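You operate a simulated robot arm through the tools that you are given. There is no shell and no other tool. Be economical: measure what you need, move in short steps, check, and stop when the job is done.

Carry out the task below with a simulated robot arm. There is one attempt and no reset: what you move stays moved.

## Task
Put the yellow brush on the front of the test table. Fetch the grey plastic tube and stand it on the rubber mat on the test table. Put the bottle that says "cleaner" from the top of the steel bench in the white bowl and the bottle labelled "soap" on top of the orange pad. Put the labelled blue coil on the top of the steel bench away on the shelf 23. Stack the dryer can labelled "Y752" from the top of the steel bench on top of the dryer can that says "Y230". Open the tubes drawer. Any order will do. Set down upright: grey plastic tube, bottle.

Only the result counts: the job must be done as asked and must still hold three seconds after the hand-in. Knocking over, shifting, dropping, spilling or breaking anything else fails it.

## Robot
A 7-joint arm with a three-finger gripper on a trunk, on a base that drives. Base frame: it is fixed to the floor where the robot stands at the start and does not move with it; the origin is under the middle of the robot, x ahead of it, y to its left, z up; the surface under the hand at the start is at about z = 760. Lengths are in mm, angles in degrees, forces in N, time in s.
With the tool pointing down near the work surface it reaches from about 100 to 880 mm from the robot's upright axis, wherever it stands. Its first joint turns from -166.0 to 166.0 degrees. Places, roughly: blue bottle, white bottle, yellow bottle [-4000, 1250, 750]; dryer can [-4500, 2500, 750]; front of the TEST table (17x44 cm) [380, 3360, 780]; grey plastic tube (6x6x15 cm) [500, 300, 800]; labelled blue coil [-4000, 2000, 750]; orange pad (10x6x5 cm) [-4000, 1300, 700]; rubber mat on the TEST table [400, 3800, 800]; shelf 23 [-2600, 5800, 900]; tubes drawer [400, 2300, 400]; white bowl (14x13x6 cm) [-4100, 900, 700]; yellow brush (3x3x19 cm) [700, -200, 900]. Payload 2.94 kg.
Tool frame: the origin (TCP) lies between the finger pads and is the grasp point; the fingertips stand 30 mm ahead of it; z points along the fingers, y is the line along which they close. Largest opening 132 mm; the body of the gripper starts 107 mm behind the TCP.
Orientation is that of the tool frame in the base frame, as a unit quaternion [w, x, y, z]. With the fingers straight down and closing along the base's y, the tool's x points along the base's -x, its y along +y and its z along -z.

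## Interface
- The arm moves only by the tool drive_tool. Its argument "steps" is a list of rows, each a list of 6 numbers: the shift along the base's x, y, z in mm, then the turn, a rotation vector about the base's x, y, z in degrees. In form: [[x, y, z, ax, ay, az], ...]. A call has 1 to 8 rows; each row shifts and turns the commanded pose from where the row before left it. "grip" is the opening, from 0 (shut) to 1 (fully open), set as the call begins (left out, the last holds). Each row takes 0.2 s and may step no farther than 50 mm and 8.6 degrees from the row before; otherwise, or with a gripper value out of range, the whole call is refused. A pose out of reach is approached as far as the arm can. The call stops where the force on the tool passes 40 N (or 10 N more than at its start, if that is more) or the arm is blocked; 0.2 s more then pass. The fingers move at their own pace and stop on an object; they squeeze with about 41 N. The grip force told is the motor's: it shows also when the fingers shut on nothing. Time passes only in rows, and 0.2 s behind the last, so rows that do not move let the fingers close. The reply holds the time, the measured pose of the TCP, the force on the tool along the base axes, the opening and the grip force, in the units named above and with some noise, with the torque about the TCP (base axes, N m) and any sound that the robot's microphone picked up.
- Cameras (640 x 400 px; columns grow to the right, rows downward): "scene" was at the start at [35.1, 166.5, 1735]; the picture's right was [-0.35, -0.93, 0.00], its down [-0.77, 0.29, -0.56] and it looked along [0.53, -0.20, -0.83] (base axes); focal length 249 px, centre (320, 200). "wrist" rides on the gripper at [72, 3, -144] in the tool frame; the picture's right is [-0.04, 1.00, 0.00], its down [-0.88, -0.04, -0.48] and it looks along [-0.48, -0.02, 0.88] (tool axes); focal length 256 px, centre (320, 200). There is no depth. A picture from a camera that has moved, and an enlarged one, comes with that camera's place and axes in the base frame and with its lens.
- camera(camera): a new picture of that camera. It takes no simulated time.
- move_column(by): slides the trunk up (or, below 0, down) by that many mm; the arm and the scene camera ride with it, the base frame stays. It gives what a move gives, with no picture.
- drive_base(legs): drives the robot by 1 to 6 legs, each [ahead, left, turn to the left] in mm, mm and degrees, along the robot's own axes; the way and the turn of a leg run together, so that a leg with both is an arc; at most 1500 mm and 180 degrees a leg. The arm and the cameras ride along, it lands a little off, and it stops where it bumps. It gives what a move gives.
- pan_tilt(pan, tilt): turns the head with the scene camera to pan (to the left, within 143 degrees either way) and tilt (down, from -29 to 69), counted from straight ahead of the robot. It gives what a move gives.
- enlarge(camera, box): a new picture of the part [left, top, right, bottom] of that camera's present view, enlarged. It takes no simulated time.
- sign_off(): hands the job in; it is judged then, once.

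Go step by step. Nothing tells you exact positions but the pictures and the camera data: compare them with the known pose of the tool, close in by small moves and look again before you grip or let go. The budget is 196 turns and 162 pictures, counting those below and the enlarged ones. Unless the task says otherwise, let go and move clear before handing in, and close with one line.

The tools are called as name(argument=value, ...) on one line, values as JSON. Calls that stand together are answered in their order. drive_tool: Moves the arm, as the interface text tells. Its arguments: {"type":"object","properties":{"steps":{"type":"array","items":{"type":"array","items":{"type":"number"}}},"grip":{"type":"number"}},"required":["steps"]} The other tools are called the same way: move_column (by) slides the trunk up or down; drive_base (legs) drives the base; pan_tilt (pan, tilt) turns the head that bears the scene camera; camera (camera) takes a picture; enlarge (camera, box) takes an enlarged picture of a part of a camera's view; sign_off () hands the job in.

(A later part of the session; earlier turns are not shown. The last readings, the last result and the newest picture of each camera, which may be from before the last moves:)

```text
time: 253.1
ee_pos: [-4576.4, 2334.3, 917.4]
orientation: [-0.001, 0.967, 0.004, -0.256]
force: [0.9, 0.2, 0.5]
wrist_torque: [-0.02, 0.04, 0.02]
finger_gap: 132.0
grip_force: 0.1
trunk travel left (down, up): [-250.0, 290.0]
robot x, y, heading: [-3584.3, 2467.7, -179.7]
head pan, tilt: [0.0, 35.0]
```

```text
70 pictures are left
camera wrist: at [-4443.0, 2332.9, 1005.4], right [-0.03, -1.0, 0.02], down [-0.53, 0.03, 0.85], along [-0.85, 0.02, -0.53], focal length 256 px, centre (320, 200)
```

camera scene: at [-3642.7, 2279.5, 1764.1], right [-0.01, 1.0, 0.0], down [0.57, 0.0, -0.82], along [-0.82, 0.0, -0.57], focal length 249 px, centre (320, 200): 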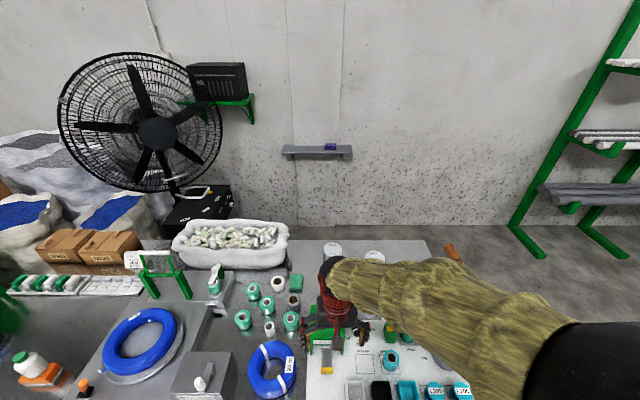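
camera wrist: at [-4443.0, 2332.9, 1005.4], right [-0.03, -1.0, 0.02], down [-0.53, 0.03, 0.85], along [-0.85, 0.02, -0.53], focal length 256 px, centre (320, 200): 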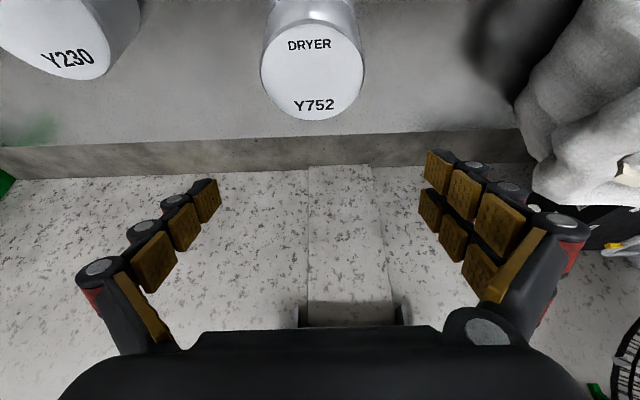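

Reached. The can is centred at about (−4578, 2340). I'll align and come down part-way to check finger clearance.

drive_tool(steps=[[-3, 6, -30, 0, 0, 0], [0, 0, -40, 0, 0, 0], [0, 0, -10, 0, 0, 0], [0, 0, 0, 0, 0, 0]])

camera(camera="wrist")

enlarge(camera="scene", box=[290, 210, 450, 330])

```text
time: 254.1
ee_pos: [-4579.8, 2340.6, 836.9]
orientation: [0.0, 0.967, 0.004, -0.254]
force: [0.2, -0.9, 0.6]
wrist_torque: [-0.03, 0.02, 0.02]
finger_gap: 132.1
grip_force: 0.0
trunk travel left (down, up): [-250.0, 290.0]
robot x, y, heading: [-3580.7, 2470.7, -179.9]
head pan, tilt: [0.0, 35.0]
```

```text
69 pictures are left
camera wrist: at [-4445.4, 2338.4, 925.3], right [-0.03, -1.0, 0.02], down [-0.53, 0.03, 0.85], along [-0.85, 0.02, -0.53], focal length 256 px, centre (320, 200)
```

wrist: 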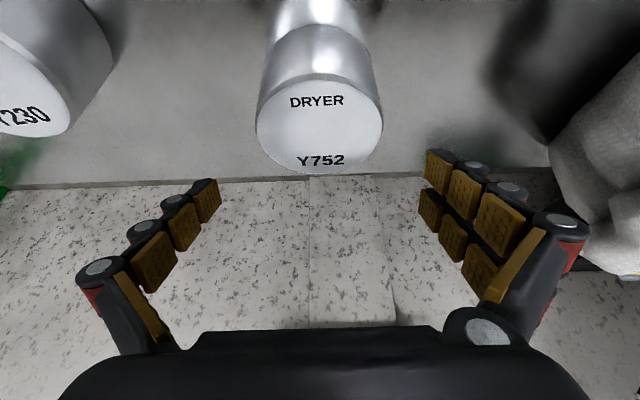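

```text
3.33 times, centred on (370, 270) of scene
camera zoom: at [-3642.4, 2279.6, 1764.1], right [-0.01, 1.0, 0.0], down [0.57, 0.0, -0.82], along [-0.82, 0.0, -0.57], focal length 830 px, centre (153, -33)
```

zoom: 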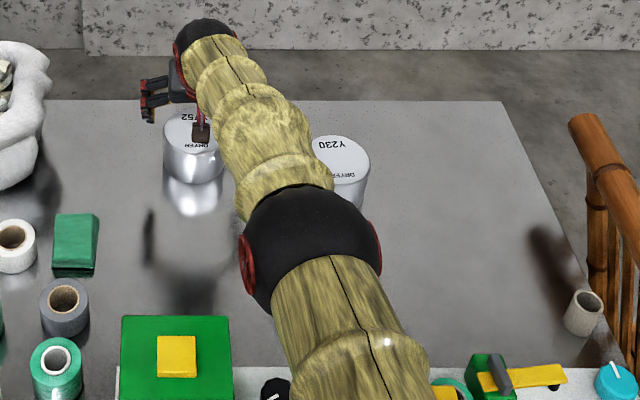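

Centre refined to (−4585, 2341), diameter ≈100. Descending around it.

drive_tool(steps=[[-5, 1, -30, 0, 0, 0], [0, 0, -30, 0, 0, 0], [0, 0, -15, 0, 0, 0], [0, 0, -12, 0, 0, 0], [0, 0, 0, 0, 0, 0]])

camera(camera="wrist")

```text
time: 255.3
ee_pos: [-4580.0, 2343.3, 757.7]
orientation: [0.0, 0.967, 0.005, -0.254]
force: [-0.5, -0.3, 0.4]
wrist_torque: [0.02, -0.01, 0.01]
finger_gap: 132.1
grip_force: 0.1
out of reach, approached as far as the arm can: row 4
trunk travel left (down, up): [-250.0, 290.0]
robot x, y, heading: [-3581.8, 2468.5, -179.7]
head pan, tilt: [0.0, 35.0]
```

```text
67 pictures are left
camera wrist: at [-4446.2, 2340.9, 846.2], right [-0.03, -1.0, 0.02], down [-0.53, 0.03, 0.85], along [-0.85, 0.02, -0.53], focal length 256 px, centre (320, 200)
```

wrist: 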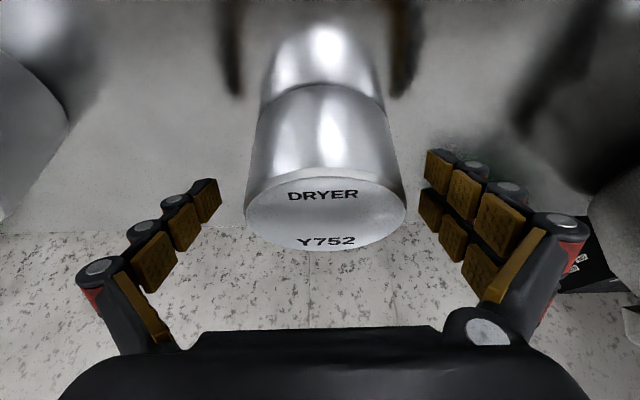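

Close enough: the pads overlap the can's upper half. I'll correct y by −2 and close.

drive_tool(steps=[[0, -2, 0, 0, 0, 0], [0, 0, 0, 0, 0, 0]])

drive_tool(steps=[[0, 0, 0, 0, 0, 0], [0, 0, 0, 0, 0, 0], [0, 0, 0, 0, 0, 0], [0, 0, 0, 0, 0, 0], [0, 0, 0, 0, 0, 0]], grip=0)

camera(camera="wrist")

```text
time: 255.9
ee_pos: [-4580.0, 2342.7, 758.2]
orientation: [-0.002, 0.967, 0.003, -0.254]
force: [-0.4, 0.0, -0.6]
wrist_torque: [0.01, -0.02, 0.0]
finger_gap: 131.9
grip_force: 0.1
trunk travel left (down, up): [-250.0, 290.0]
robot x, y, heading: [-3583.0, 2468.8, -179.4]
head pan, tilt: [0.0, 35.0]
```

```text
time: 257.1
ee_pos: [-4580.1, 2341.4, 759.0]
orientation: [0.0, 0.967, 0.004, -0.255]
force: [1.8, -1.0, 1.6]
wrist_torque: [0.05, -0.09, 0.01]
finger_gap: 100.8
grip_force: 40.7
trunk travel left (down, up): [-250.0, 290.0]
robot x, y, heading: [-3585.3, 2468.9, -179.9]
head pan, tilt: [0.0, 35.0]
```

```text
66 pictures are left
camera wrist: at [-4445.6, 2338.8, 846.7], right [-0.03, -1.0, 0.02], down [-0.53, 0.03, 0.85], along [-0.85, 0.02, -0.53], focal length 256 px, centre (320, 200)
```

wrist: 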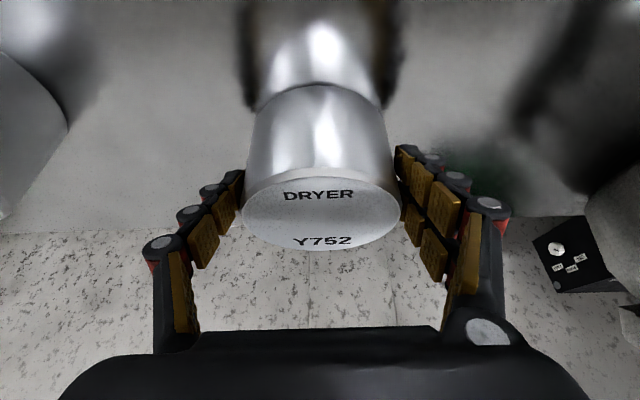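

Gripped at 100.8 mm. Lifting straight up.

drive_tool(steps=[[0, 0, 10, 0, 0, 0], [0, 0, 25, 0, 0, 0], [0, 0, 35, 0, 0, 0], [0, 0, 35, 0, 0, 0], [0, 0, 35, 0, 0, 0], [0, 0, 0, 0, 0, 0]])

camera(camera="wrist")

enlarge(camera="scene", box=[290, 210, 450, 330])

```text
time: 258.5
ee_pos: [-4579.3, 2340.3, 897.3]
orientation: [-0.002, 0.967, 0.004, -0.254]
force: [0.3, -1.0, -3.9]
wrist_torque: [0.01, -0.05, 0.0]
finger_gap: 100.6
grip_force: 41.2
trunk travel left (down, up): [-250.0, 290.0]
robot x, y, heading: [-3584.4, 2469.6, -179.9]
head pan, tilt: [0.0, 35.0]
```

```text
65 pictures are left
camera wrist: at [-4445.9, 2337.9, 985.6], right [-0.03, -1.0, 0.02], down [-0.53, 0.03, 0.85], along [-0.85, 0.02, -0.53], focal length 256 px, centre (320, 200)
```

wrist: 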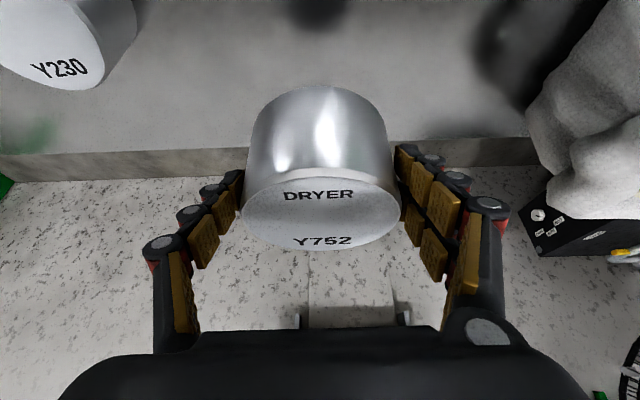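

```text
3.33 times, centred on (370, 270) of scene
camera zoom: at [-3643.2, 2279.5, 1764.0], right [-0.01, 1.0, 0.0], down [0.57, 0.0, -0.82], along [-0.82, 0.0, -0.57], focal length 830 px, centre (153, -33)
```

zoom: 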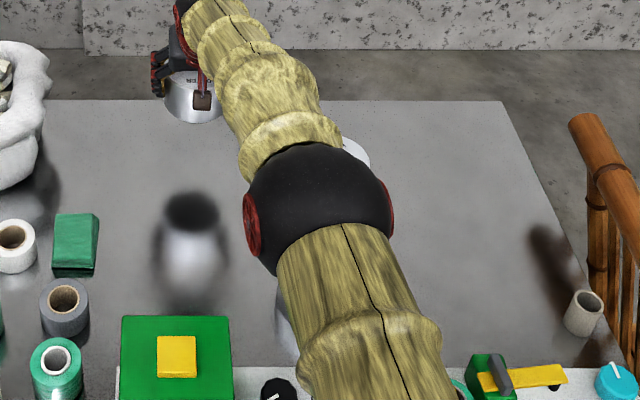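

The can is held level. I'll move part-way toward Y230 to measure it with the wrist camera.

drive_tool(steps=[[25, 20, 5, 0, 0, 0], [25, 25, 0, 0, 0, 0], [25, 30, 0, 0, 0, 0], [20, 30, 0, 0, 0, 0], [0, 0, 0, 0, 0, 0]])

camera(camera="wrist")

enlarge(camera="scene", box=[310, 210, 430, 300])

```text
time: 259.7
ee_pos: [-4481.3, 2446.3, 901.2]
orientation: [-0.001, 0.967, 0.003, -0.254]
force: [-0.1, -0.2, -4.6]
wrist_torque: [-0.02, -0.07, -0.01]
finger_gap: 100.5
grip_force: 41.0
trunk travel left (down, up): [-250.0, 290.0]
robot x, y, heading: [-3581.4, 2472.1, -179.6]
head pan, tilt: [0.0, 35.0]
```

```text
63 pictures are left
camera wrist: at [-4348.8, 2444.4, 989.6], right [-0.03, -1.0, 0.02], down [-0.53, 0.03, 0.85], along [-0.85, 0.02, -0.53], focal length 256 px, centre (320, 200)
```

wrist: 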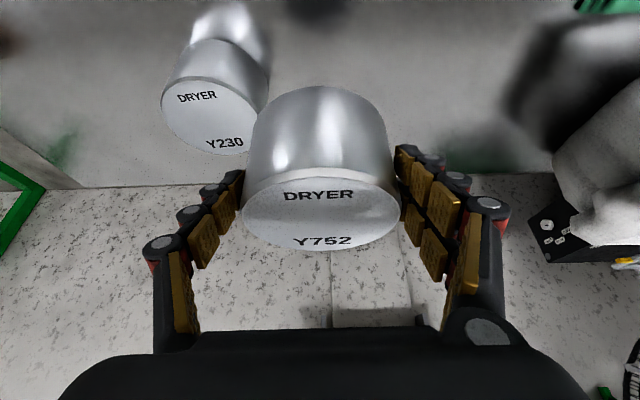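

```text
4.44 times, centred on (370, 255) of scene
camera zoom: at [-3643.2, 2279.8, 1764.1], right [-0.01, 1.0, 0.0], down [0.57, 0.0, -0.82], along [-0.82, -0.01, -0.57], focal length 1106 px, centre (98, -44)
```

zoom: 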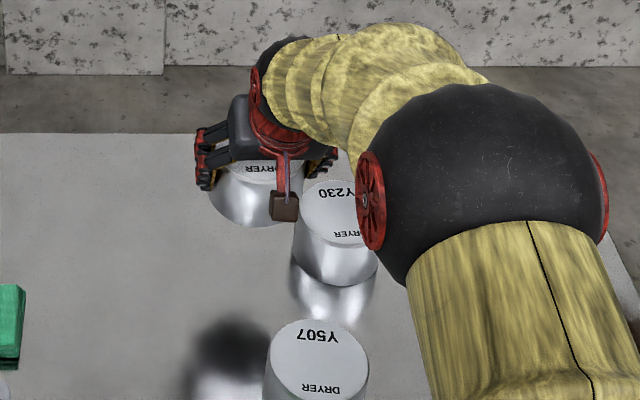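

Y230 is centred at (−4527, 2562). I'll move the can above it and lower a bit.

drive_tool(steps=[[-13, 38, 0, 0, 0, 0], [-13, 38, 0, 0, 0, 0], [-14, 40, 0, 0, 0, 0], [0, 0, -25, 0, 0, 0], [0, 0, -20, 0, 0, 0], [0, 0, 0, 0, 0, 0]])

camera(camera="wrist")

enlarge(camera="scene", box=[310, 210, 430, 300])

```text
time: 261.1
ee_pos: [-4523.6, 2564.2, 854.4]
orientation: [-0.001, 0.967, 0.004, -0.254]
force: [0.2, 0.8, -4.2]
wrist_torque: [0.01, -0.05, -0.01]
finger_gap: 100.4
grip_force: 41.6
trunk travel left (down, up): [-250.0, 290.0]
robot x, y, heading: [-3586.8, 2468.8, -179.9]
head pan, tilt: [0.0, 35.0]
```

```text
61 pictures are left
camera wrist: at [-4389.6, 2561.4, 944.3], right [-0.03, -1.0, 0.02], down [-0.53, 0.03, 0.85], along [-0.85, 0.02, -0.53], focal length 256 px, centre (320, 200)
```

wrist: 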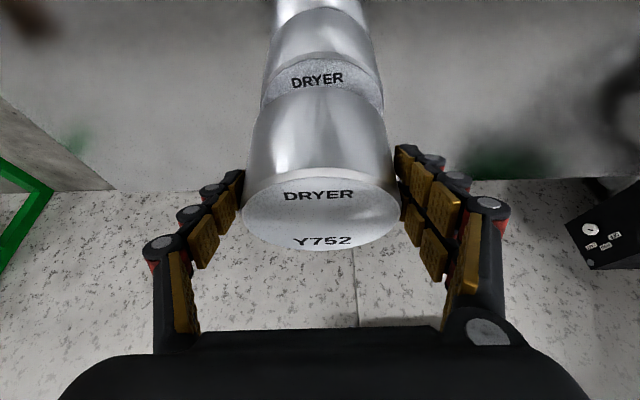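

```text
4.44 times, centred on (370, 255) of scene
camera zoom: at [-3643.1, 2280.0, 1764.1], right [-0.01, 1.0, 0.0], down [0.57, 0.0, -0.82], along [-0.82, 0.0, -0.57], focal length 1106 px, centre (98, -44)
```

zoom: 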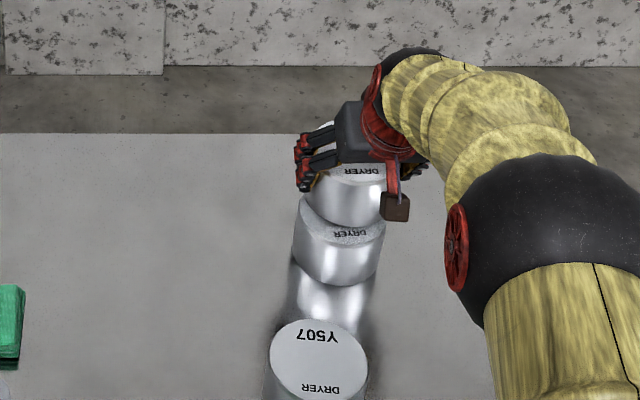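

Alignment is within a few mm. Correcting −3 in x and lowering slowly until contact.

drive_tool(steps=[[-3, -1, -12, 0, 0, 0], [0, 0, -8, 0, 0, 0], [0, 0, -4, 0, 0, 0], [0, 0, -3, 0, 0, 0], [0, 0, 0, 0, 0, 0]])

camera(camera="wrist")

enlarge(camera="scene", box=[360, 225, 410, 275])

```text
time: 262.3
ee_pos: [-4528.3, 2562.5, 831.6]
orientation: [-0.001, 0.967, 0.004, -0.254]
force: [-0.6, -0.4, -2.2]
wrist_torque: [-0.11, 0.07, -0.03]
finger_gap: 100.6
grip_force: 41.4
trunk travel left (down, up): [-250.0, 290.0]
robot x, y, heading: [-3584.8, 2468.3, -179.6]
head pan, tilt: [0.0, 35.0]
```

```text
59 pictures are left
camera wrist: at [-4394.0, 2559.2, 918.9], right [-0.03, -1.0, 0.02], down [-0.53, 0.03, 0.85], along [-0.85, 0.02, -0.53], focal length 256 px, centre (320, 200)
```

wrist: 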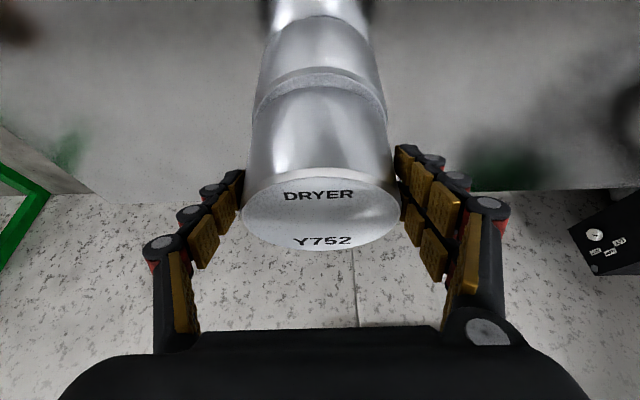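

```text
8.00 times, centred on (385, 250) of scene
camera zoom: at [-3642.9, 2279.7, 1764.1], right [-0.01, 1.0, 0.0], down [0.57, 0.0, -0.82], along [-0.82, 0.0, -0.57], focal length 1991 px, centre (-200, -200)
```

zoom: 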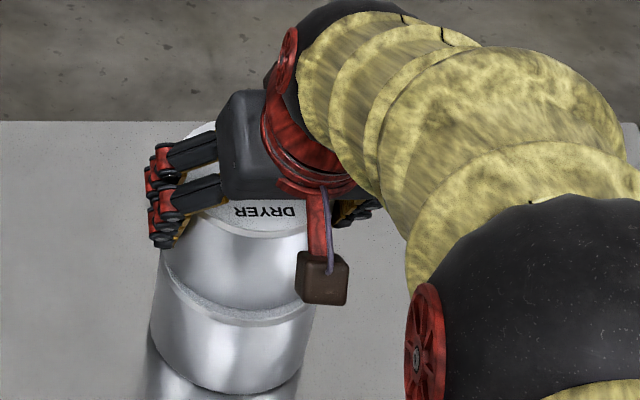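

The held can sits about 10 mm too far back. I'll lift slightly, shift +10 in x and lower again.

drive_tool(steps=[[0, 0, 6, 0, 0, 0], [10, 0, 0, 0, 0, 0], [0, 0, -3, 0, 0, 0], [0, 0, 0, 0, 0, 0]])

enlarge(camera="wrist", box=[220, 0, 420, 260])

```text
time: 263.3
ee_pos: [-4517.7, 2562.2, 834.0]
orientation: [0.0, 0.967, 0.004, -0.254]
force: [0.0, -0.7, -4.9]
wrist_torque: [0.01, -0.07, -0.03]
finger_gap: 100.3
grip_force: 41.0
trunk travel left (down, up): [-250.0, 290.0]
robot x, y, heading: [-3582.7, 2469.9, -179.5]
head pan, tilt: [0.0, 35.0]
```

```text
1.54 times, centred on (320, 130) of wrist
camera zoom: at [-4384.4, 2559.3, 921.7], right [-0.03, -1.0, 0.02], down [-0.53, 0.03, 0.85], along [-0.85, 0.02, -0.53], focal length 394 px, centre (320, 308)
```

zoom: 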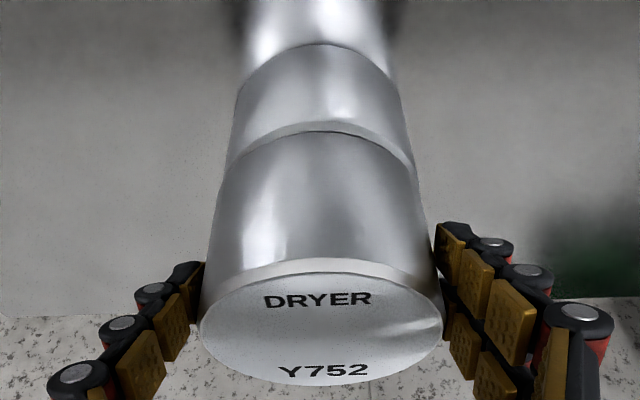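

drive_tool(steps=[[2, 0, -2, 0, 0, 0], [0, 0, -2, 0, 0, 0], [0, 0, 0, 0, 0, 0]])

drive_tool(steps=[[0, 0, -2, 0, 0, 0], [0, 0, 0, 0, 0, 0]])

```text
time: 264.1
ee_pos: [-4516.8, 2561.9, 830.6]
orientation: [-0.002, 0.967, 0.003, -0.254]
force: [0.1, -0.5, -0.9]
wrist_torque: [-0.22, -0.11, -0.02]
finger_gap: 100.5
grip_force: 41.0
trunk travel left (down, up): [-250.0, 290.0]
robot x, y, heading: [-3581.5, 2466.6, -179.5]
head pan, tilt: [0.0, 35.0]
```

```text
time: 264.7
ee_pos: [-4515.4, 2561.5, 831.4]
orientation: [-0.001, 0.966, 0.004, -0.257]
force: [-0.1, 0.4, 7.3]
wrist_torque: [0.03, -0.41, -0.03]
finger_gap: 100.6
grip_force: 40.5
trunk travel left (down, up): [-250.0, 290.0]
robot x, y, heading: [-3582.2, 2471.2, -179.7]
head pan, tilt: [0.0, 35.0]
```

Seated. A quick check, then release and rise.

drive_tool(steps=[[0, 0, 0, 0, 0, 0], [0, 0, 0, 0, 0, 0], [0, 0, 0, 0, 0, 0]], grip=1)

camera(camera="wrist")

```text
time: 265.5
ee_pos: [-4515.2, 2561.8, 826.9]
orientation: [-0.001, 0.967, 0.004, -0.254]
force: [-1.1, -0.4, -0.2]
wrist_torque: [-0.01, 0.02, 0.01]
finger_gap: 132.1
grip_force: 0.1
trunk travel left (down, up): [-250.0, 290.0]
robot x, y, heading: [-3580.7, 2468.1, -179.8]
head pan, tilt: [0.0, 35.0]
```

```text
56 pictures are left
camera wrist: at [-4382.0, 2559.3, 916.1], right [-0.03, -1.0, 0.02], down [-0.53, 0.03, 0.85], along [-0.85, 0.02, -0.53], focal length 256 px, centre (320, 200)
```

wrist: 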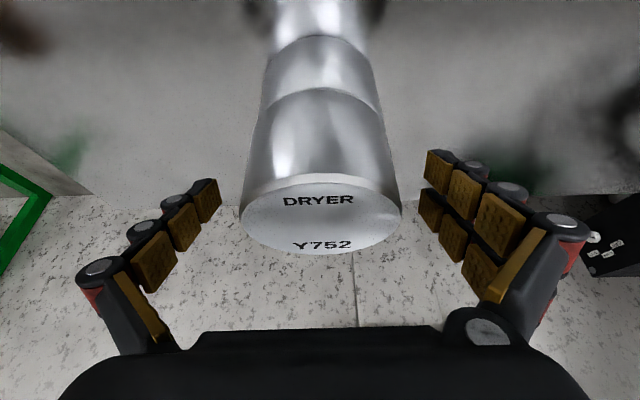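

Neatly stacked. Rising and retracting, and straightening the tool.

drive_tool(steps=[[0, 0, 30, 0, 0, 0], [0, 0, 40, 0, 0, 0], [0, 0, 45, 0, 0, 0], [0, 0, 45, 0, 0, 0], [45, 0, 0, 0, 0, 0], [45, -10, 0, 0, 0, 0], [45, -10, 0, 0, 0, 0], [45, -10, 0, 0, 0, 0]])

drive_tool(steps=[[40, -20, 0, 0, -7.5, 0], [40, -20, 0, 0, -7.5, 0], [40, -20, 0, 0, -7.4, 0], [40, -20, 0, 0, -7.1, 0], [40, -20, 15, 0, 0, 0], [40, -20, 15, 0, 0, 0], [30, -20, 15, 0, 0, 0], [0, 0, 0, 0, 0, 0]])

camera(camera="scene")

```text
time: 267.3
ee_pos: [-4333.2, 2534.2, 989.0]
orientation: [-0.002, 0.967, 0.003, -0.254]
force: [0.2, -1.0, 0.1]
wrist_torque: [0.01, 0.03, -0.02]
finger_gap: 131.9
grip_force: 0.1
trunk travel left (down, up): [-250.0, 290.0]
robot x, y, heading: [-3582.1, 2471.4, -179.6]
head pan, tilt: [0.0, 35.0]
```

```text
time: 269.1
ee_pos: [-4066.1, 2388.9, 1033.0]
orientation: [0.0, 1.0, 0.003, 0.0]
force: [-0.4, -0.1, -0.2]
wrist_torque: [0.01, 0.02, 0.04]
finger_gap: 132.1
grip_force: 0.1
trunk travel left (down, up): [-250.0, 290.0]
robot x, y, heading: [-3582.1, 2466.1, -179.8]
head pan, tilt: [0.0, 35.0]
```

```text
55 pictures are left
camera scene: at [-3642.0, 2279.6, 1764.1], right [-0.01, 1.0, 0.0], down [0.57, 0.0, -0.82], along [-0.82, 0.0, -0.57], focal length 249 px, centre (320, 200)
```

scene: 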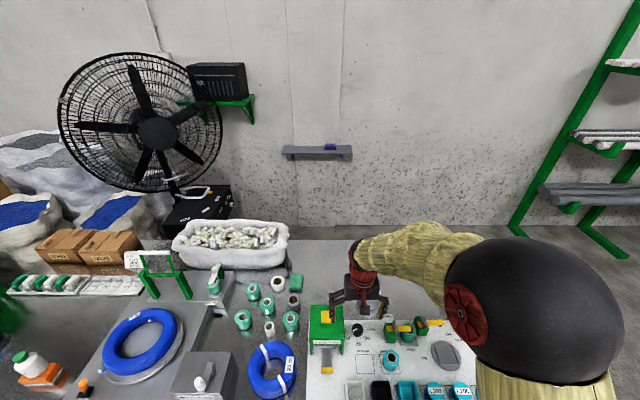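

Next the coil at about (−4039, 2099). Before choosing the grasp, I'll look toward the rack with shelf 23.

pan_tilt(pan=-106, tilt=12)

camera(camera="scene")

enlarge(camera="scene", box=[240, 140, 400, 260])

```text
time: 270.9
ee_pos: [-4067.7, 2388.3, 1032.7]
orientation: [0.0, 1.0, 0.004, -0.001]
force: [-0.9, 0.2, 0.4]
wrist_torque: [0.02, -0.02, 0.01]
finger_gap: 132.0
grip_force: 0.0
trunk travel left (down, up): [-250.0, 290.0]
robot x, y, heading: [-3584.2, 2468.3, -179.7]
head pan, tilt: [-106.0, 12.0]
```

```text
54 pictures are left
camera scene: at [-3529.1, 2369.9, 1801.0], right [0.96, -0.27, 0.0], down [-0.06, -0.2, -0.98], along [0.26, 0.94, -0.21], focal length 249 px, centre (320, 200)
```

scene: 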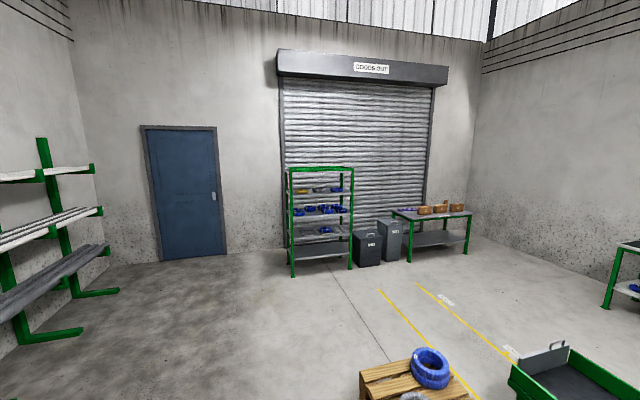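

```text
3.33 times, centred on (320, 200) of scene
camera zoom: at [-3529.1, 2369.9, 1801.0], right [0.96, -0.27, 0.0], down [-0.06, -0.2, -0.98], along [0.26, 0.94, -0.21], focal length 830 px, centre (320, 200)
```

zoom: 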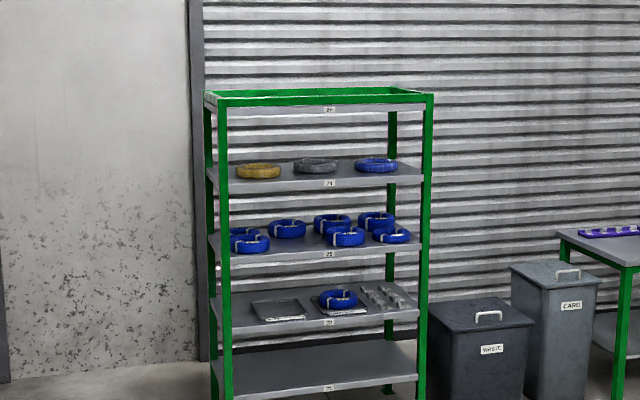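

Shelf 23 is the third board, holding seven blue coils, with about 270 mm of headroom and a free front spot left of centre. I'll grasp the coil's wall with the tool tilted about 45° so it can go in under shelf 24. Moving to face the coil.

drive_base(legs=[[-180, 0, 0], [0, 320, 0]])

pan_tilt(pan=0, tilt=45)

drive_tool(steps=[[0, 25, 0, 0, 7.5, 0], [0, 25, 0, 0, 7.5, 0], [0, 20, 0, 0, 7.5, 0], [0, 20, 0, 0, 7.5, 0], [0, 0, 0, 0, 7.5, 0], [0, 0, 0, 0, 7.5, 0], [0, 0, 0, 0, 0, 0]], grip=0.85)

camera(camera="wrist")

camera(camera="scene")

```text
time: 274.2
ee_pos: [-3885.2, 2060.8, 1034.0]
orientation: [0.0, 1.0, 0.004, 0.0]
force: [0.4, -0.1, -0.2]
wrist_torque: [0.03, 0.02, 0.02]
finger_gap: 132.4
grip_force: 0.0
trunk travel left (down, up): [-250.0, 290.0]
robot x, y, heading: [-3401.5, 2137.4, -179.7]
head pan, tilt: [-106.0, 12.0]
```

```text
time: 276.1
ee_pos: [-3885.4, 2060.8, 1032.9]
orientation: [0.001, 1.0, 0.004, 0.0]
force: [-0.4, 1.3, -0.2]
wrist_torque: [-0.01, 0.02, 0.0]
finger_gap: 131.9
grip_force: 0.1
trunk travel left (down, up): [-250.0, 290.0]
robot x, y, heading: [-3399.9, 2138.8, -179.7]
head pan, tilt: [0.0, 45.0]
```

```text
time: 277.6
ee_pos: [-3883.2, 2150.9, 1034.4]
orientation: [-0.001, 0.924, 0.003, -0.383]
force: [0.0, -0.3, -0.7]
wrist_torque: [-0.02, 0.07, 0.0]
finger_gap: 112.3
grip_force: 0.2
trunk travel left (down, up): [-250.0, 290.0]
robot x, y, heading: [-3406.0, 2137.1, -179.7]
head pan, tilt: [0.0, 45.0]
```

```text
52 pictures are left
camera wrist: at [-3731.0, 2148.3, 1083.6], right [-0.03, -1.0, 0.03], down [-0.29, 0.03, 0.96], along [-0.96, 0.02, -0.29], focal length 256 px, centre (320, 200)
```

wrist: 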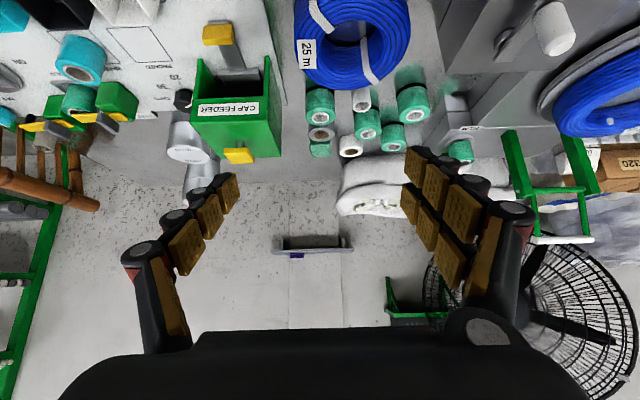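

```text
51 pictures are left
camera scene: at [-3452.6, 1950.9, 1749.4], right [0.0, 1.0, 0.0], down [0.71, 0.0, -0.71], along [-0.71, 0.0, -0.71], focal length 249 px, centre (320, 200)
```

scene: 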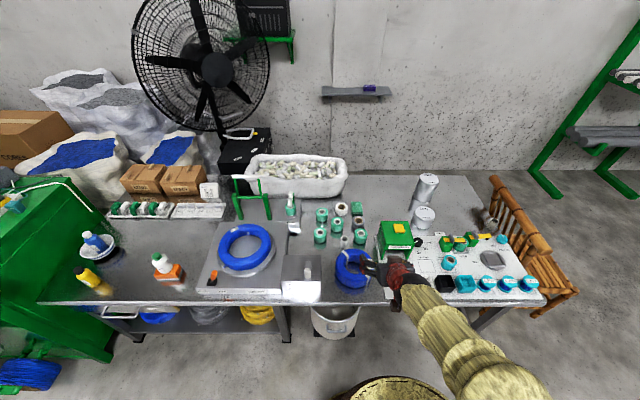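

enlarge(camera="scene", box=[290, 220, 430, 310])

```text
4.44 times, centred on (360, 265) of scene
camera zoom: at [-3452.6, 1950.9, 1749.4], right [0.0, 1.0, 0.0], down [0.71, 0.0, -0.71], along [-0.71, 0.0, -0.71], focal length 1106 px, centre (142, -89)
```

zoom: 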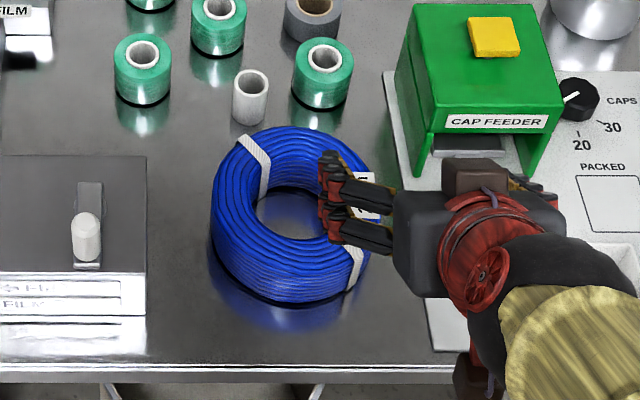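

Coil centre ≈ (−4018, 2099), outer radius ≈79, wall ≈41 mm. I'll grip the +y side wall at (−4018, 2157); moving above it.

drive_tool(steps=[[-27, 1, -38, 0, 0, 0], [-27, 1, -38, 0, 0, 0], [-27, 1, -38, 0, 0, 0], [-27, 1, -38, 0, 0, 0], [-27, 2, -38, 0, 0, 0], [0, 0, 0, 0, 0, 0]], grip=0.76)

camera(camera="wrist")

enlarge(camera="scene", box=[290, 220, 430, 310])

```text
time: 279.1
ee_pos: [-4021.8, 2159.7, 842.8]
orientation: [-0.001, 0.924, 0.003, -0.383]
force: [-0.3, 0.6, -0.1]
wrist_torque: [-0.02, 0.01, 0.0]
finger_gap: 100.4
grip_force: 0.0
out of reach, approached as far as the arm can: row 1
trunk travel left (down, up): [-250.0, 290.0]
robot x, y, heading: [-3397.5, 2144.2, -179.5]
head pan, tilt: [0.0, 45.0]
```

```text
49 pictures are left
camera wrist: at [-3868.6, 2156.7, 892.4], right [-0.03, -1.0, 0.03], down [-0.29, 0.03, 0.96], along [-0.96, 0.02, -0.29], focal length 256 px, centre (320, 200)
```

wrist: 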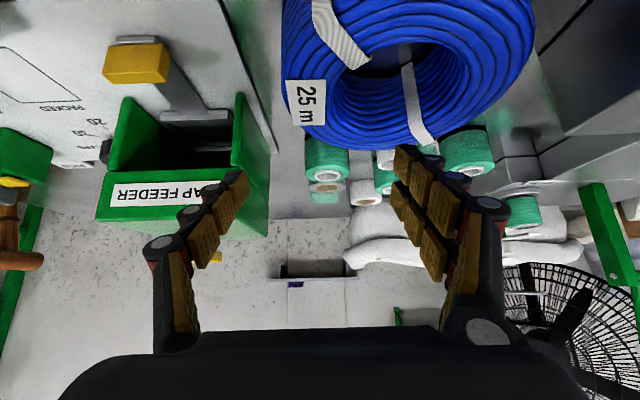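

```text
4.44 times, centred on (360, 265) of scene
camera zoom: at [-3454.5, 1950.9, 1749.3], right [0.0, 1.0, 0.0], down [0.71, 0.0, -0.71], along [-0.71, 0.0, -0.71], focal length 1106 px, centre (142, -89)
```

zoom: 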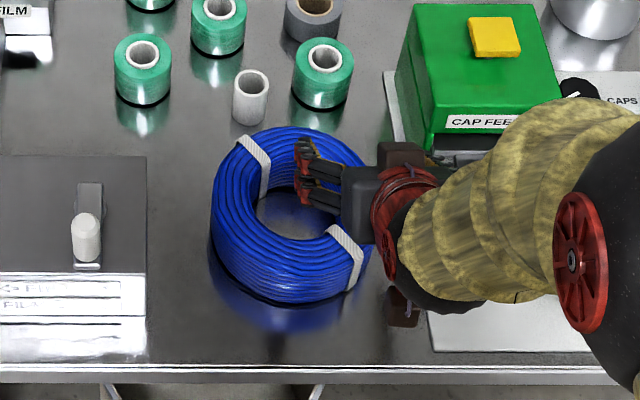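

Position confirmed. Descending with one finger into the hole.

drive_tool(steps=[[2, -2, -35, 0, 0, 0], [0, 0, -30, 0, 0, 0], [0, 0, -25, 0, 0, 0], [0, 0, -10, 0, 0, 0], [0, 0, -6, 0, 0, 0], [0, 0, 0, 0, 0, 0]])

camera(camera="wrist")

```text
time: 280.1
ee_pos: [-4029.6, 2156.5, 754.0]
orientation: [-0.001, 0.919, 0.002, -0.394]
force: [0.2, -4.0, 8.0]
wrist_torque: [-0.4, -0.38, -0.19]
finger_gap: 109.9
grip_force: 4.2
trunk travel left (down, up): [-250.0, 290.0]
robot x, y, heading: [-3404.4, 2138.2, -179.5]
head pan, tilt: [0.0, 45.0]
stopped in row 5: the force on the tool passed its limit at 49 N (the readings are from after the stop); the commanded pose is now the measured one
```

```text
47 pictures are left
camera wrist: at [-3875.7, 2153.8, 800.8], right [-0.03, -1.0, 0.03], down [-0.26, 0.03, 0.96], along [-0.96, 0.02, -0.26], focal length 256 px, centre (320, 200)
```

wrist: 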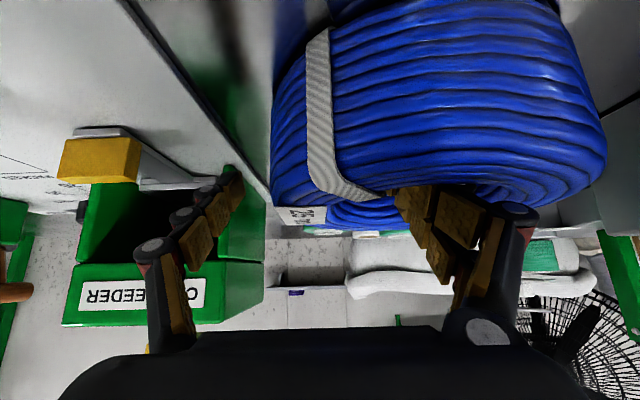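

The tilted finger jams in the coil's rounded hole, so this grip won't do. I'll back out and instead grip the near wall, with the fingers closing fore-aft and a 25° tilt, which also keeps the hand outside the rack.

drive_tool(steps=[[8, 0, 20, 0, 0, 0], [0, 0, 40, 0, 0, 0], [10, 0, 40, 0, -7.73, 0], [10, 0, 40, 0, -7.73, 0], [10, 0, 40, 0, -7.73, 0], [10, 0, 0, 0, -7.73, 0], [10, 0, 0, 0, -7.73, 0], [10, 0, 0, 0, -7.73, 0]])

drive_tool(steps=[[0, -6, 0, 0, 0, -8.2], [0, -6, 0, 0, 0, -8.2], [0, -6, 0, 0, 0, -8.2], [0, -6, 0, 0, 0, -8.2], [0, -6, 0, 0, 0, -8.2], [0, -6, 0, 0, 0, -8.2], [0, -6, 0, 0, 0, -8.2], [0, -6, 0, 0, 0, -8.2]], grip=0.43)

drive_tool(steps=[[0, -4, 0, 0, 0, -8.2], [0, -4, 0, 0, 0, -8.2], [0, -3, 0, 0, 0, -8.0], [0, 0, 0, 0, 8.33, 0], [0, 0, 0, 0, 8.33, 0], [0, 0, 0, 0, 8.33, 0], [0, 0, 0, 0, 0, 0]])

camera(camera="wrist")

enlarge(camera="scene", box=[290, 220, 430, 310])

```text
time: 281.9
ee_pos: [-3970.8, 2163.0, 932.9]
orientation: [-0.011, 1.0, 0.002, -0.025]
force: [-0.1, 0.3, -0.8]
wrist_torque: [0.01, -0.06, 0.01]
finger_gap: 100.5
grip_force: 0.0
out of reach, approached as far as the arm can: row 5, 6
trunk travel left (down, up): [-250.0, 290.0]
robot x, y, heading: [-3400.6, 2140.1, -179.9]
head pan, tilt: [0.0, 45.0]
```

```text
time: 283.7
ee_pos: [-3971.5, 2115.4, 935.7]
orientation: [-0.025, 0.84, -0.542, -0.018]
force: [-0.7, 0.5, 0.2]
wrist_torque: [-0.01, 0.0, 0.01]
finger_gap: 56.4
grip_force: 0.0
trunk travel left (down, up): [-250.0, 290.0]
robot x, y, heading: [-3400.4, 2138.7, -179.7]
head pan, tilt: [0.0, 45.0]
```

```text
time: 285.3
ee_pos: [-3971.6, 2103.2, 936.5]
orientation: [-0.126, -0.688, 0.696, 0.165]
force: [-0.2, 0.0, 0.7]
wrist_torque: [0.01, -0.01, 0.0]
finger_gap: 56.6
grip_force: 0.0
trunk travel left (down, up): [-250.0, 290.0]
robot x, y, heading: [-3400.8, 2140.4, -179.6]
head pan, tilt: [0.0, 45.0]
```

```text
46 pictures are left
camera wrist: at [-3917.8, 2024.0, 1064.3], right [-0.91, 0.04, 0.41], down [0.25, 0.85, 0.46], along [-0.32, 0.52, -0.79], focal length 256 px, centre (320, 200)
```

wrist: 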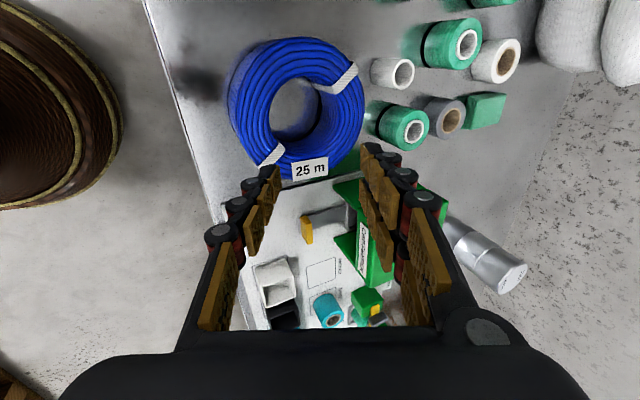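

```text
4.44 times, centred on (360, 265) of scene
camera zoom: at [-3454.1, 1950.8, 1749.3], right [0.0, 1.0, 0.0], down [0.71, 0.0, -0.71], along [-0.71, 0.0, -0.71], focal length 1106 px, centre (142, -89)
```

zoom: 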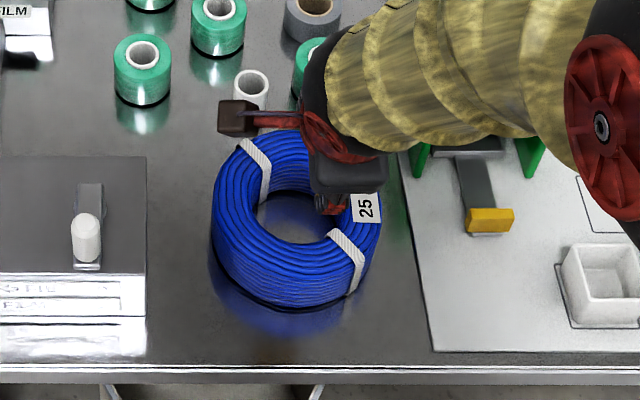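

Refined coil centre: (−4027, 2097), R≈86, wall ≈52. Its near wall is at x≈−3967. I'll fix the small roll, open to 80 mm and come down over it.

drive_tool(steps=[[11, -6, -30, -3.5, 0, 0], [0, 0, -45, 0, 0, 0], [0, 0, -45, 0, 0, 0], [0, 0, 0, 0, 0, 0]], grip=0.61)

camera(camera="wrist")

enlarge(camera="scene", box=[290, 220, 430, 310])

```text
time: 286.3
ee_pos: [-3959.5, 2097.7, 817.5]
orientation: [-0.147, -0.684, 0.7, 0.144]
force: [0.5, 0.5, -0.6]
wrist_torque: [-0.01, -0.04, -0.01]
finger_gap: 80.7
grip_force: 0.0
trunk travel left (down, up): [-250.0, 290.0]
robot x, y, heading: [-3403.3, 2141.3, -179.9]
head pan, tilt: [0.0, 45.0]
```

```text
44 pictures are left
camera wrist: at [-3906.6, 2025.4, 949.6], right [-0.91, 0.07, 0.4], down [0.25, 0.88, 0.41], along [-0.32, 0.47, -0.82], focal length 256 px, centre (320, 200)
```

wrist: 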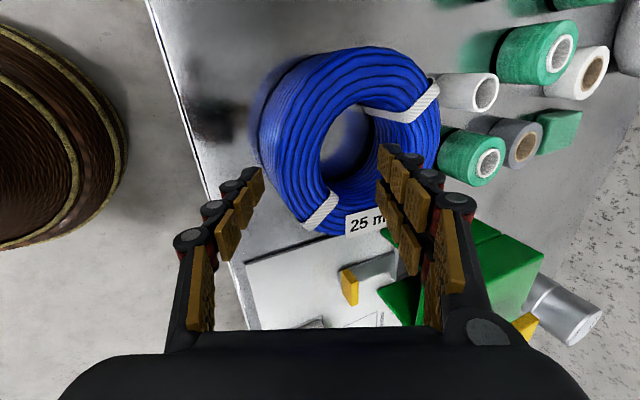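

```text
4.44 times, centred on (360, 265) of scene
camera zoom: at [-3454.1, 1950.9, 1749.3], right [0.0, 1.0, 0.0], down [0.71, 0.0, -0.71], along [-0.71, 0.0, -0.71], focal length 1106 px, centre (142, -89)
```

zoom: 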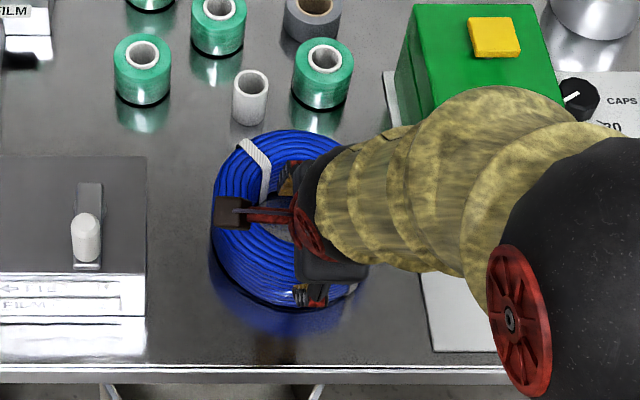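

One finger is over the hole and the other just outside. I'll shift +6 in x and descend.

drive_tool(steps=[[6, -2, -25, 0, 0, 0], [0, 0, -20, 0, 0, 0], [0, 0, -12, 0, 0, 0], [0, 0, 0, 0, 0, 0]])

camera(camera="wrist")

```text
time: 287.3
ee_pos: [-3953.5, 2094.1, 760.0]
orientation: [-0.146, -0.684, 0.7, 0.143]
force: [0.0, 0.7, -0.7]
wrist_torque: [-0.02, 0.0, 0.0]
finger_gap: 80.7
grip_force: 0.0
trunk travel left (down, up): [-250.0, 290.0]
robot x, y, heading: [-3402.0, 2138.6, -180.0]
head pan, tilt: [0.0, 45.0]
```

```text
42 pictures are left
camera wrist: at [-3900.6, 2023.4, 893.2], right [-0.91, 0.07, 0.4], down [0.24, 0.88, 0.41], along [-0.32, 0.47, -0.82], focal length 256 px, centre (320, 200)
```

wrist: 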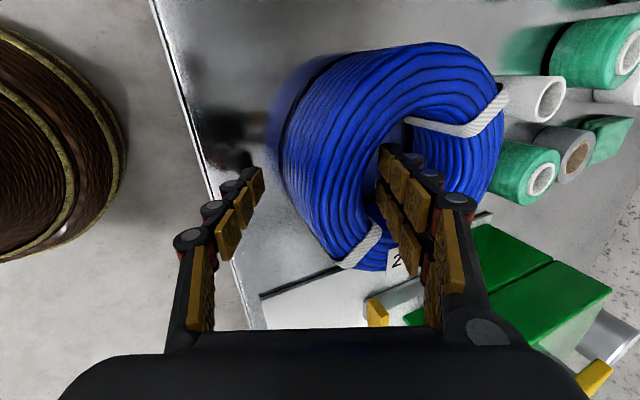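

One finger is in the hole and one outside. Closing partly, lowering a few mm, then closing fully.

drive_tool(steps=[[0, 0, 0, 0, 0, 0], [0, 0, -4, 0, 0, 0], [0, 0, -4, 0, 0, 0]], grip=0.48)

drive_tool(steps=[[0, 0, 0, 0, 0, 0], [0, 0, 0, 0, 0, 0], [0, 0, 0, 0, 0, 0], [0, 0, 0, 0, 0, 0], [0, 0, 0, 0, 0, 0], [0, 0, 0, 0, 0, 0]], grip=0)

camera(camera="wrist")

```text
time: 288.1
ee_pos: [-3954.5, 2095.5, 753.0]
orientation: [-0.146, -0.684, 0.7, 0.143]
force: [-0.3, 1.6, 6.5]
wrist_torque: [0.14, 0.25, 0.06]
finger_gap: 66.3
grip_force: 1.7
trunk travel left (down, up): [-250.0, 290.0]
robot x, y, heading: [-3401.3, 2138.5, -179.6]
head pan, tilt: [0.0, 45.0]
```

```text
time: 289.5
ee_pos: [-3956.5, 2095.7, 755.3]
orientation: [-0.147, -0.683, 0.701, 0.144]
force: [-12.0, 3.0, 33.1]
wrist_torque: [0.33, -0.4, -0.04]
finger_gap: 58.6
grip_force: 40.9
trunk travel left (down, up): [-250.0, 290.0]
robot x, y, heading: [-3402.0, 2141.0, -179.8]
head pan, tilt: [0.0, 45.0]
```

```text
41 pictures are left
camera wrist: at [-3901.9, 2024.0, 887.4], right [-0.91, 0.07, 0.4], down [0.25, 0.88, 0.41], along [-0.33, 0.47, -0.82], focal length 256 px, centre (320, 200)
```

wrist: 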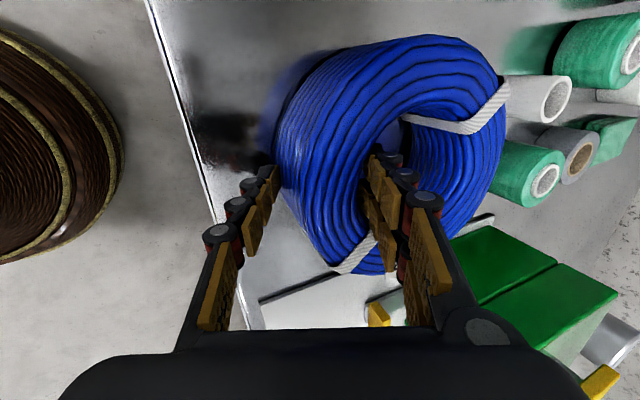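

Gripped at 58.6 mm. Lifting gently and checking.

drive_tool(steps=[[0, 0, 8, 0, 0, 0], [0, 0, 10, 0, 0, 0], [0, 0, 15, 0, 0, 0], [0, 0, 20, 0, 0, 0], [0, 0, 0, 0, 0, 0]])

camera(camera="wrist")

enlarge(camera="scene", box=[290, 220, 430, 310])

```text
time: 290.7
ee_pos: [-3953.9, 2095.4, 804.6]
orientation: [-0.145, -0.684, 0.701, 0.143]
force: [-0.5, 0.3, -7.5]
wrist_torque: [-0.01, -0.52, 0.0]
finger_gap: 45.3
grip_force: 40.7
trunk travel left (down, up): [-250.0, 290.0]
robot x, y, heading: [-3402.9, 2138.7, -179.5]
head pan, tilt: [0.0, 45.0]
```

```text
40 pictures are left
camera wrist: at [-3900.8, 2023.6, 937.5], right [-0.91, 0.07, 0.4], down [0.24, 0.88, 0.41], along [-0.32, 0.48, -0.82], focal length 256 px, centre (320, 200)
```

wrist: 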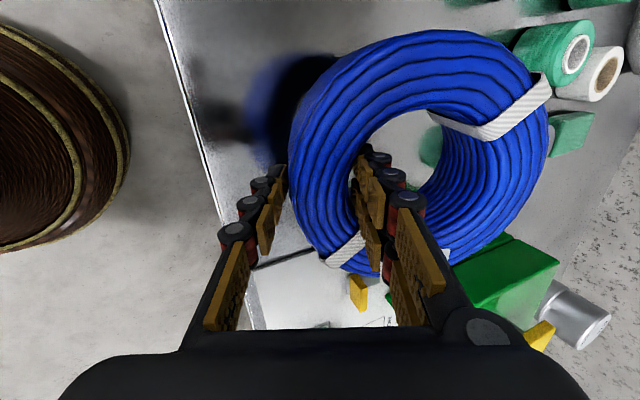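

```text
4.44 times, centred on (360, 265) of scene
camera zoom: at [-3454.4, 1950.9, 1749.2], right [0.0, 1.0, 0.0], down [0.71, 0.0, -0.71], along [-0.71, 0.0, -0.71], focal length 1106 px, centre (142, -89)
```

zoom: 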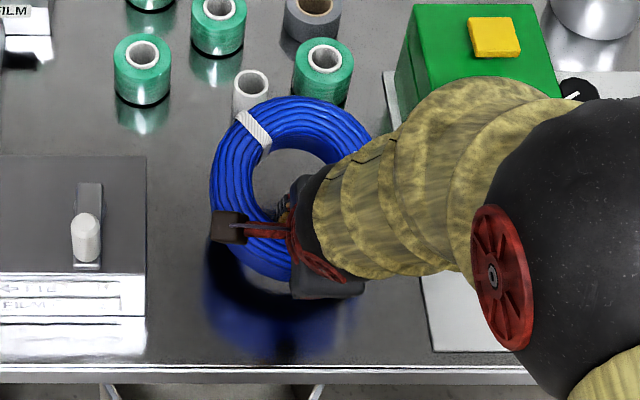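

The coil is lifted and secure, aligned with the tool axis. I'll raise it, retract, back away from the bench and turn toward the rack.

drive_tool(steps=[[10, 0, 45, 0, 0, 0], [20, 0, 45, 0, 0, 0], [30, 0, 35, 0, 0, 0], [30, 0, 35, 0, 0, 0], [30, 0, 35, 0, 0, 0], [40, 0, 20, 0, 0, 0]])

drive_base(legs=[[-300, 0, 0], [0, 0, -90], [0, 350, 0], [1400, 0, 0], [1000, 0, 0]])

drive_base(legs=[[0, -830, 0]])

pan_tilt(pan=0, tilt=35)

camera(camera="scene")

```text
time: 292.1
ee_pos: [-3791.8, 2093.4, 1019.1]
orientation: [-0.146, -0.684, 0.7, 0.143]
force: [0.1, -0.2, -7.4]
wrist_torque: [-0.01, -0.5, -0.04]
finger_gap: 44.9
grip_force: 41.0
trunk travel left (down, up): [-250.0, 290.0]
robot x, y, heading: [-3398.1, 2139.1, -179.6]
head pan, tilt: [0.0, 45.0]
```

```text
time: 311.1
ee_pos: [-3546.9, 4912.9, 1018.9]
orientation: [-0.004, 0.005, 0.979, 0.205]
force: [-0.7, -0.9, -7.3]
wrist_torque: [-0.5, 0.05, -0.01]
finger_gap: 44.2
grip_force: 40.6
trunk travel left (down, up): [-250.0, 290.0]
robot x, y, heading: [-3491.6, 4521.3, 91.0]
head pan, tilt: [0.0, 45.0]
```

```text
time: 315.5
ee_pos: [-2722.6, 4931.7, 1019.1]
orientation: [-0.004, -0.001, 0.979, 0.204]
force: [0.0, -0.5, -7.3]
wrist_torque: [-0.52, 0.01, 0.0]
finger_gap: 43.8
grip_force: 40.9
trunk travel left (down, up): [-250.0, 290.0]
robot x, y, heading: [-2667.3, 4542.0, 91.6]
head pan, tilt: [0.0, 45.0]
```

```text
time: 316.2
ee_pos: [-2722.9, 4930.4, 1017.4]
orientation: [-0.004, 0.001, 0.979, 0.204]
force: [0.6, 0.4, -7.8]
wrist_torque: [-0.51, -0.01, 0.0]
finger_gap: 44.0
grip_force: 40.8
trunk travel left (down, up): [-250.0, 290.0]
robot x, y, heading: [-2666.3, 4545.6, 91.6]
head pan, tilt: [0.0, 35.0]
```

```text
38 pictures are left
camera scene: at [-2860.3, 4595.6, 1764.0], right [1.0, 0.03, 0.0], down [0.02, -0.57, -0.82], along [-0.02, 0.82, -0.57], focal length 249 px, centre (320, 200)
```

scene: 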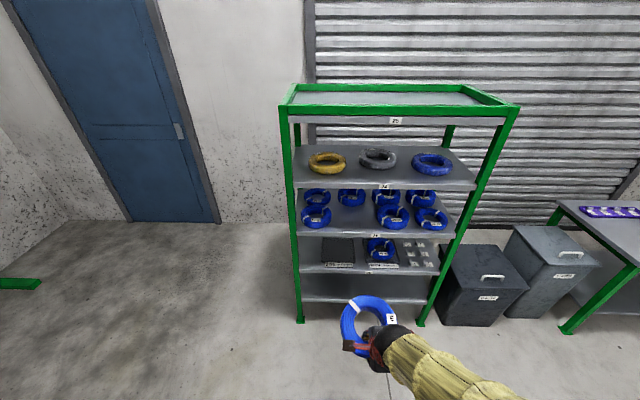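

enlarge(camera="scene", box=[280, 140, 480, 280])

```text
2.86 times, centred on (380, 210) of scene
camera zoom: at [-2860.3, 4595.6, 1764.0], right [1.0, 0.03, 0.0], down [0.02, -0.57, -0.82], along [-0.02, 0.82, -0.57], focal length 711 px, centre (149, 171)
```

zoom: 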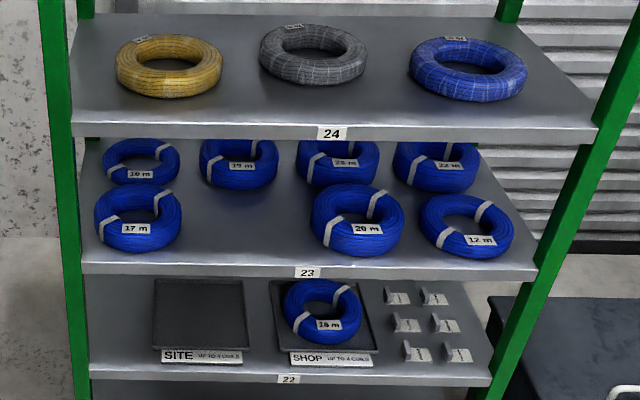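

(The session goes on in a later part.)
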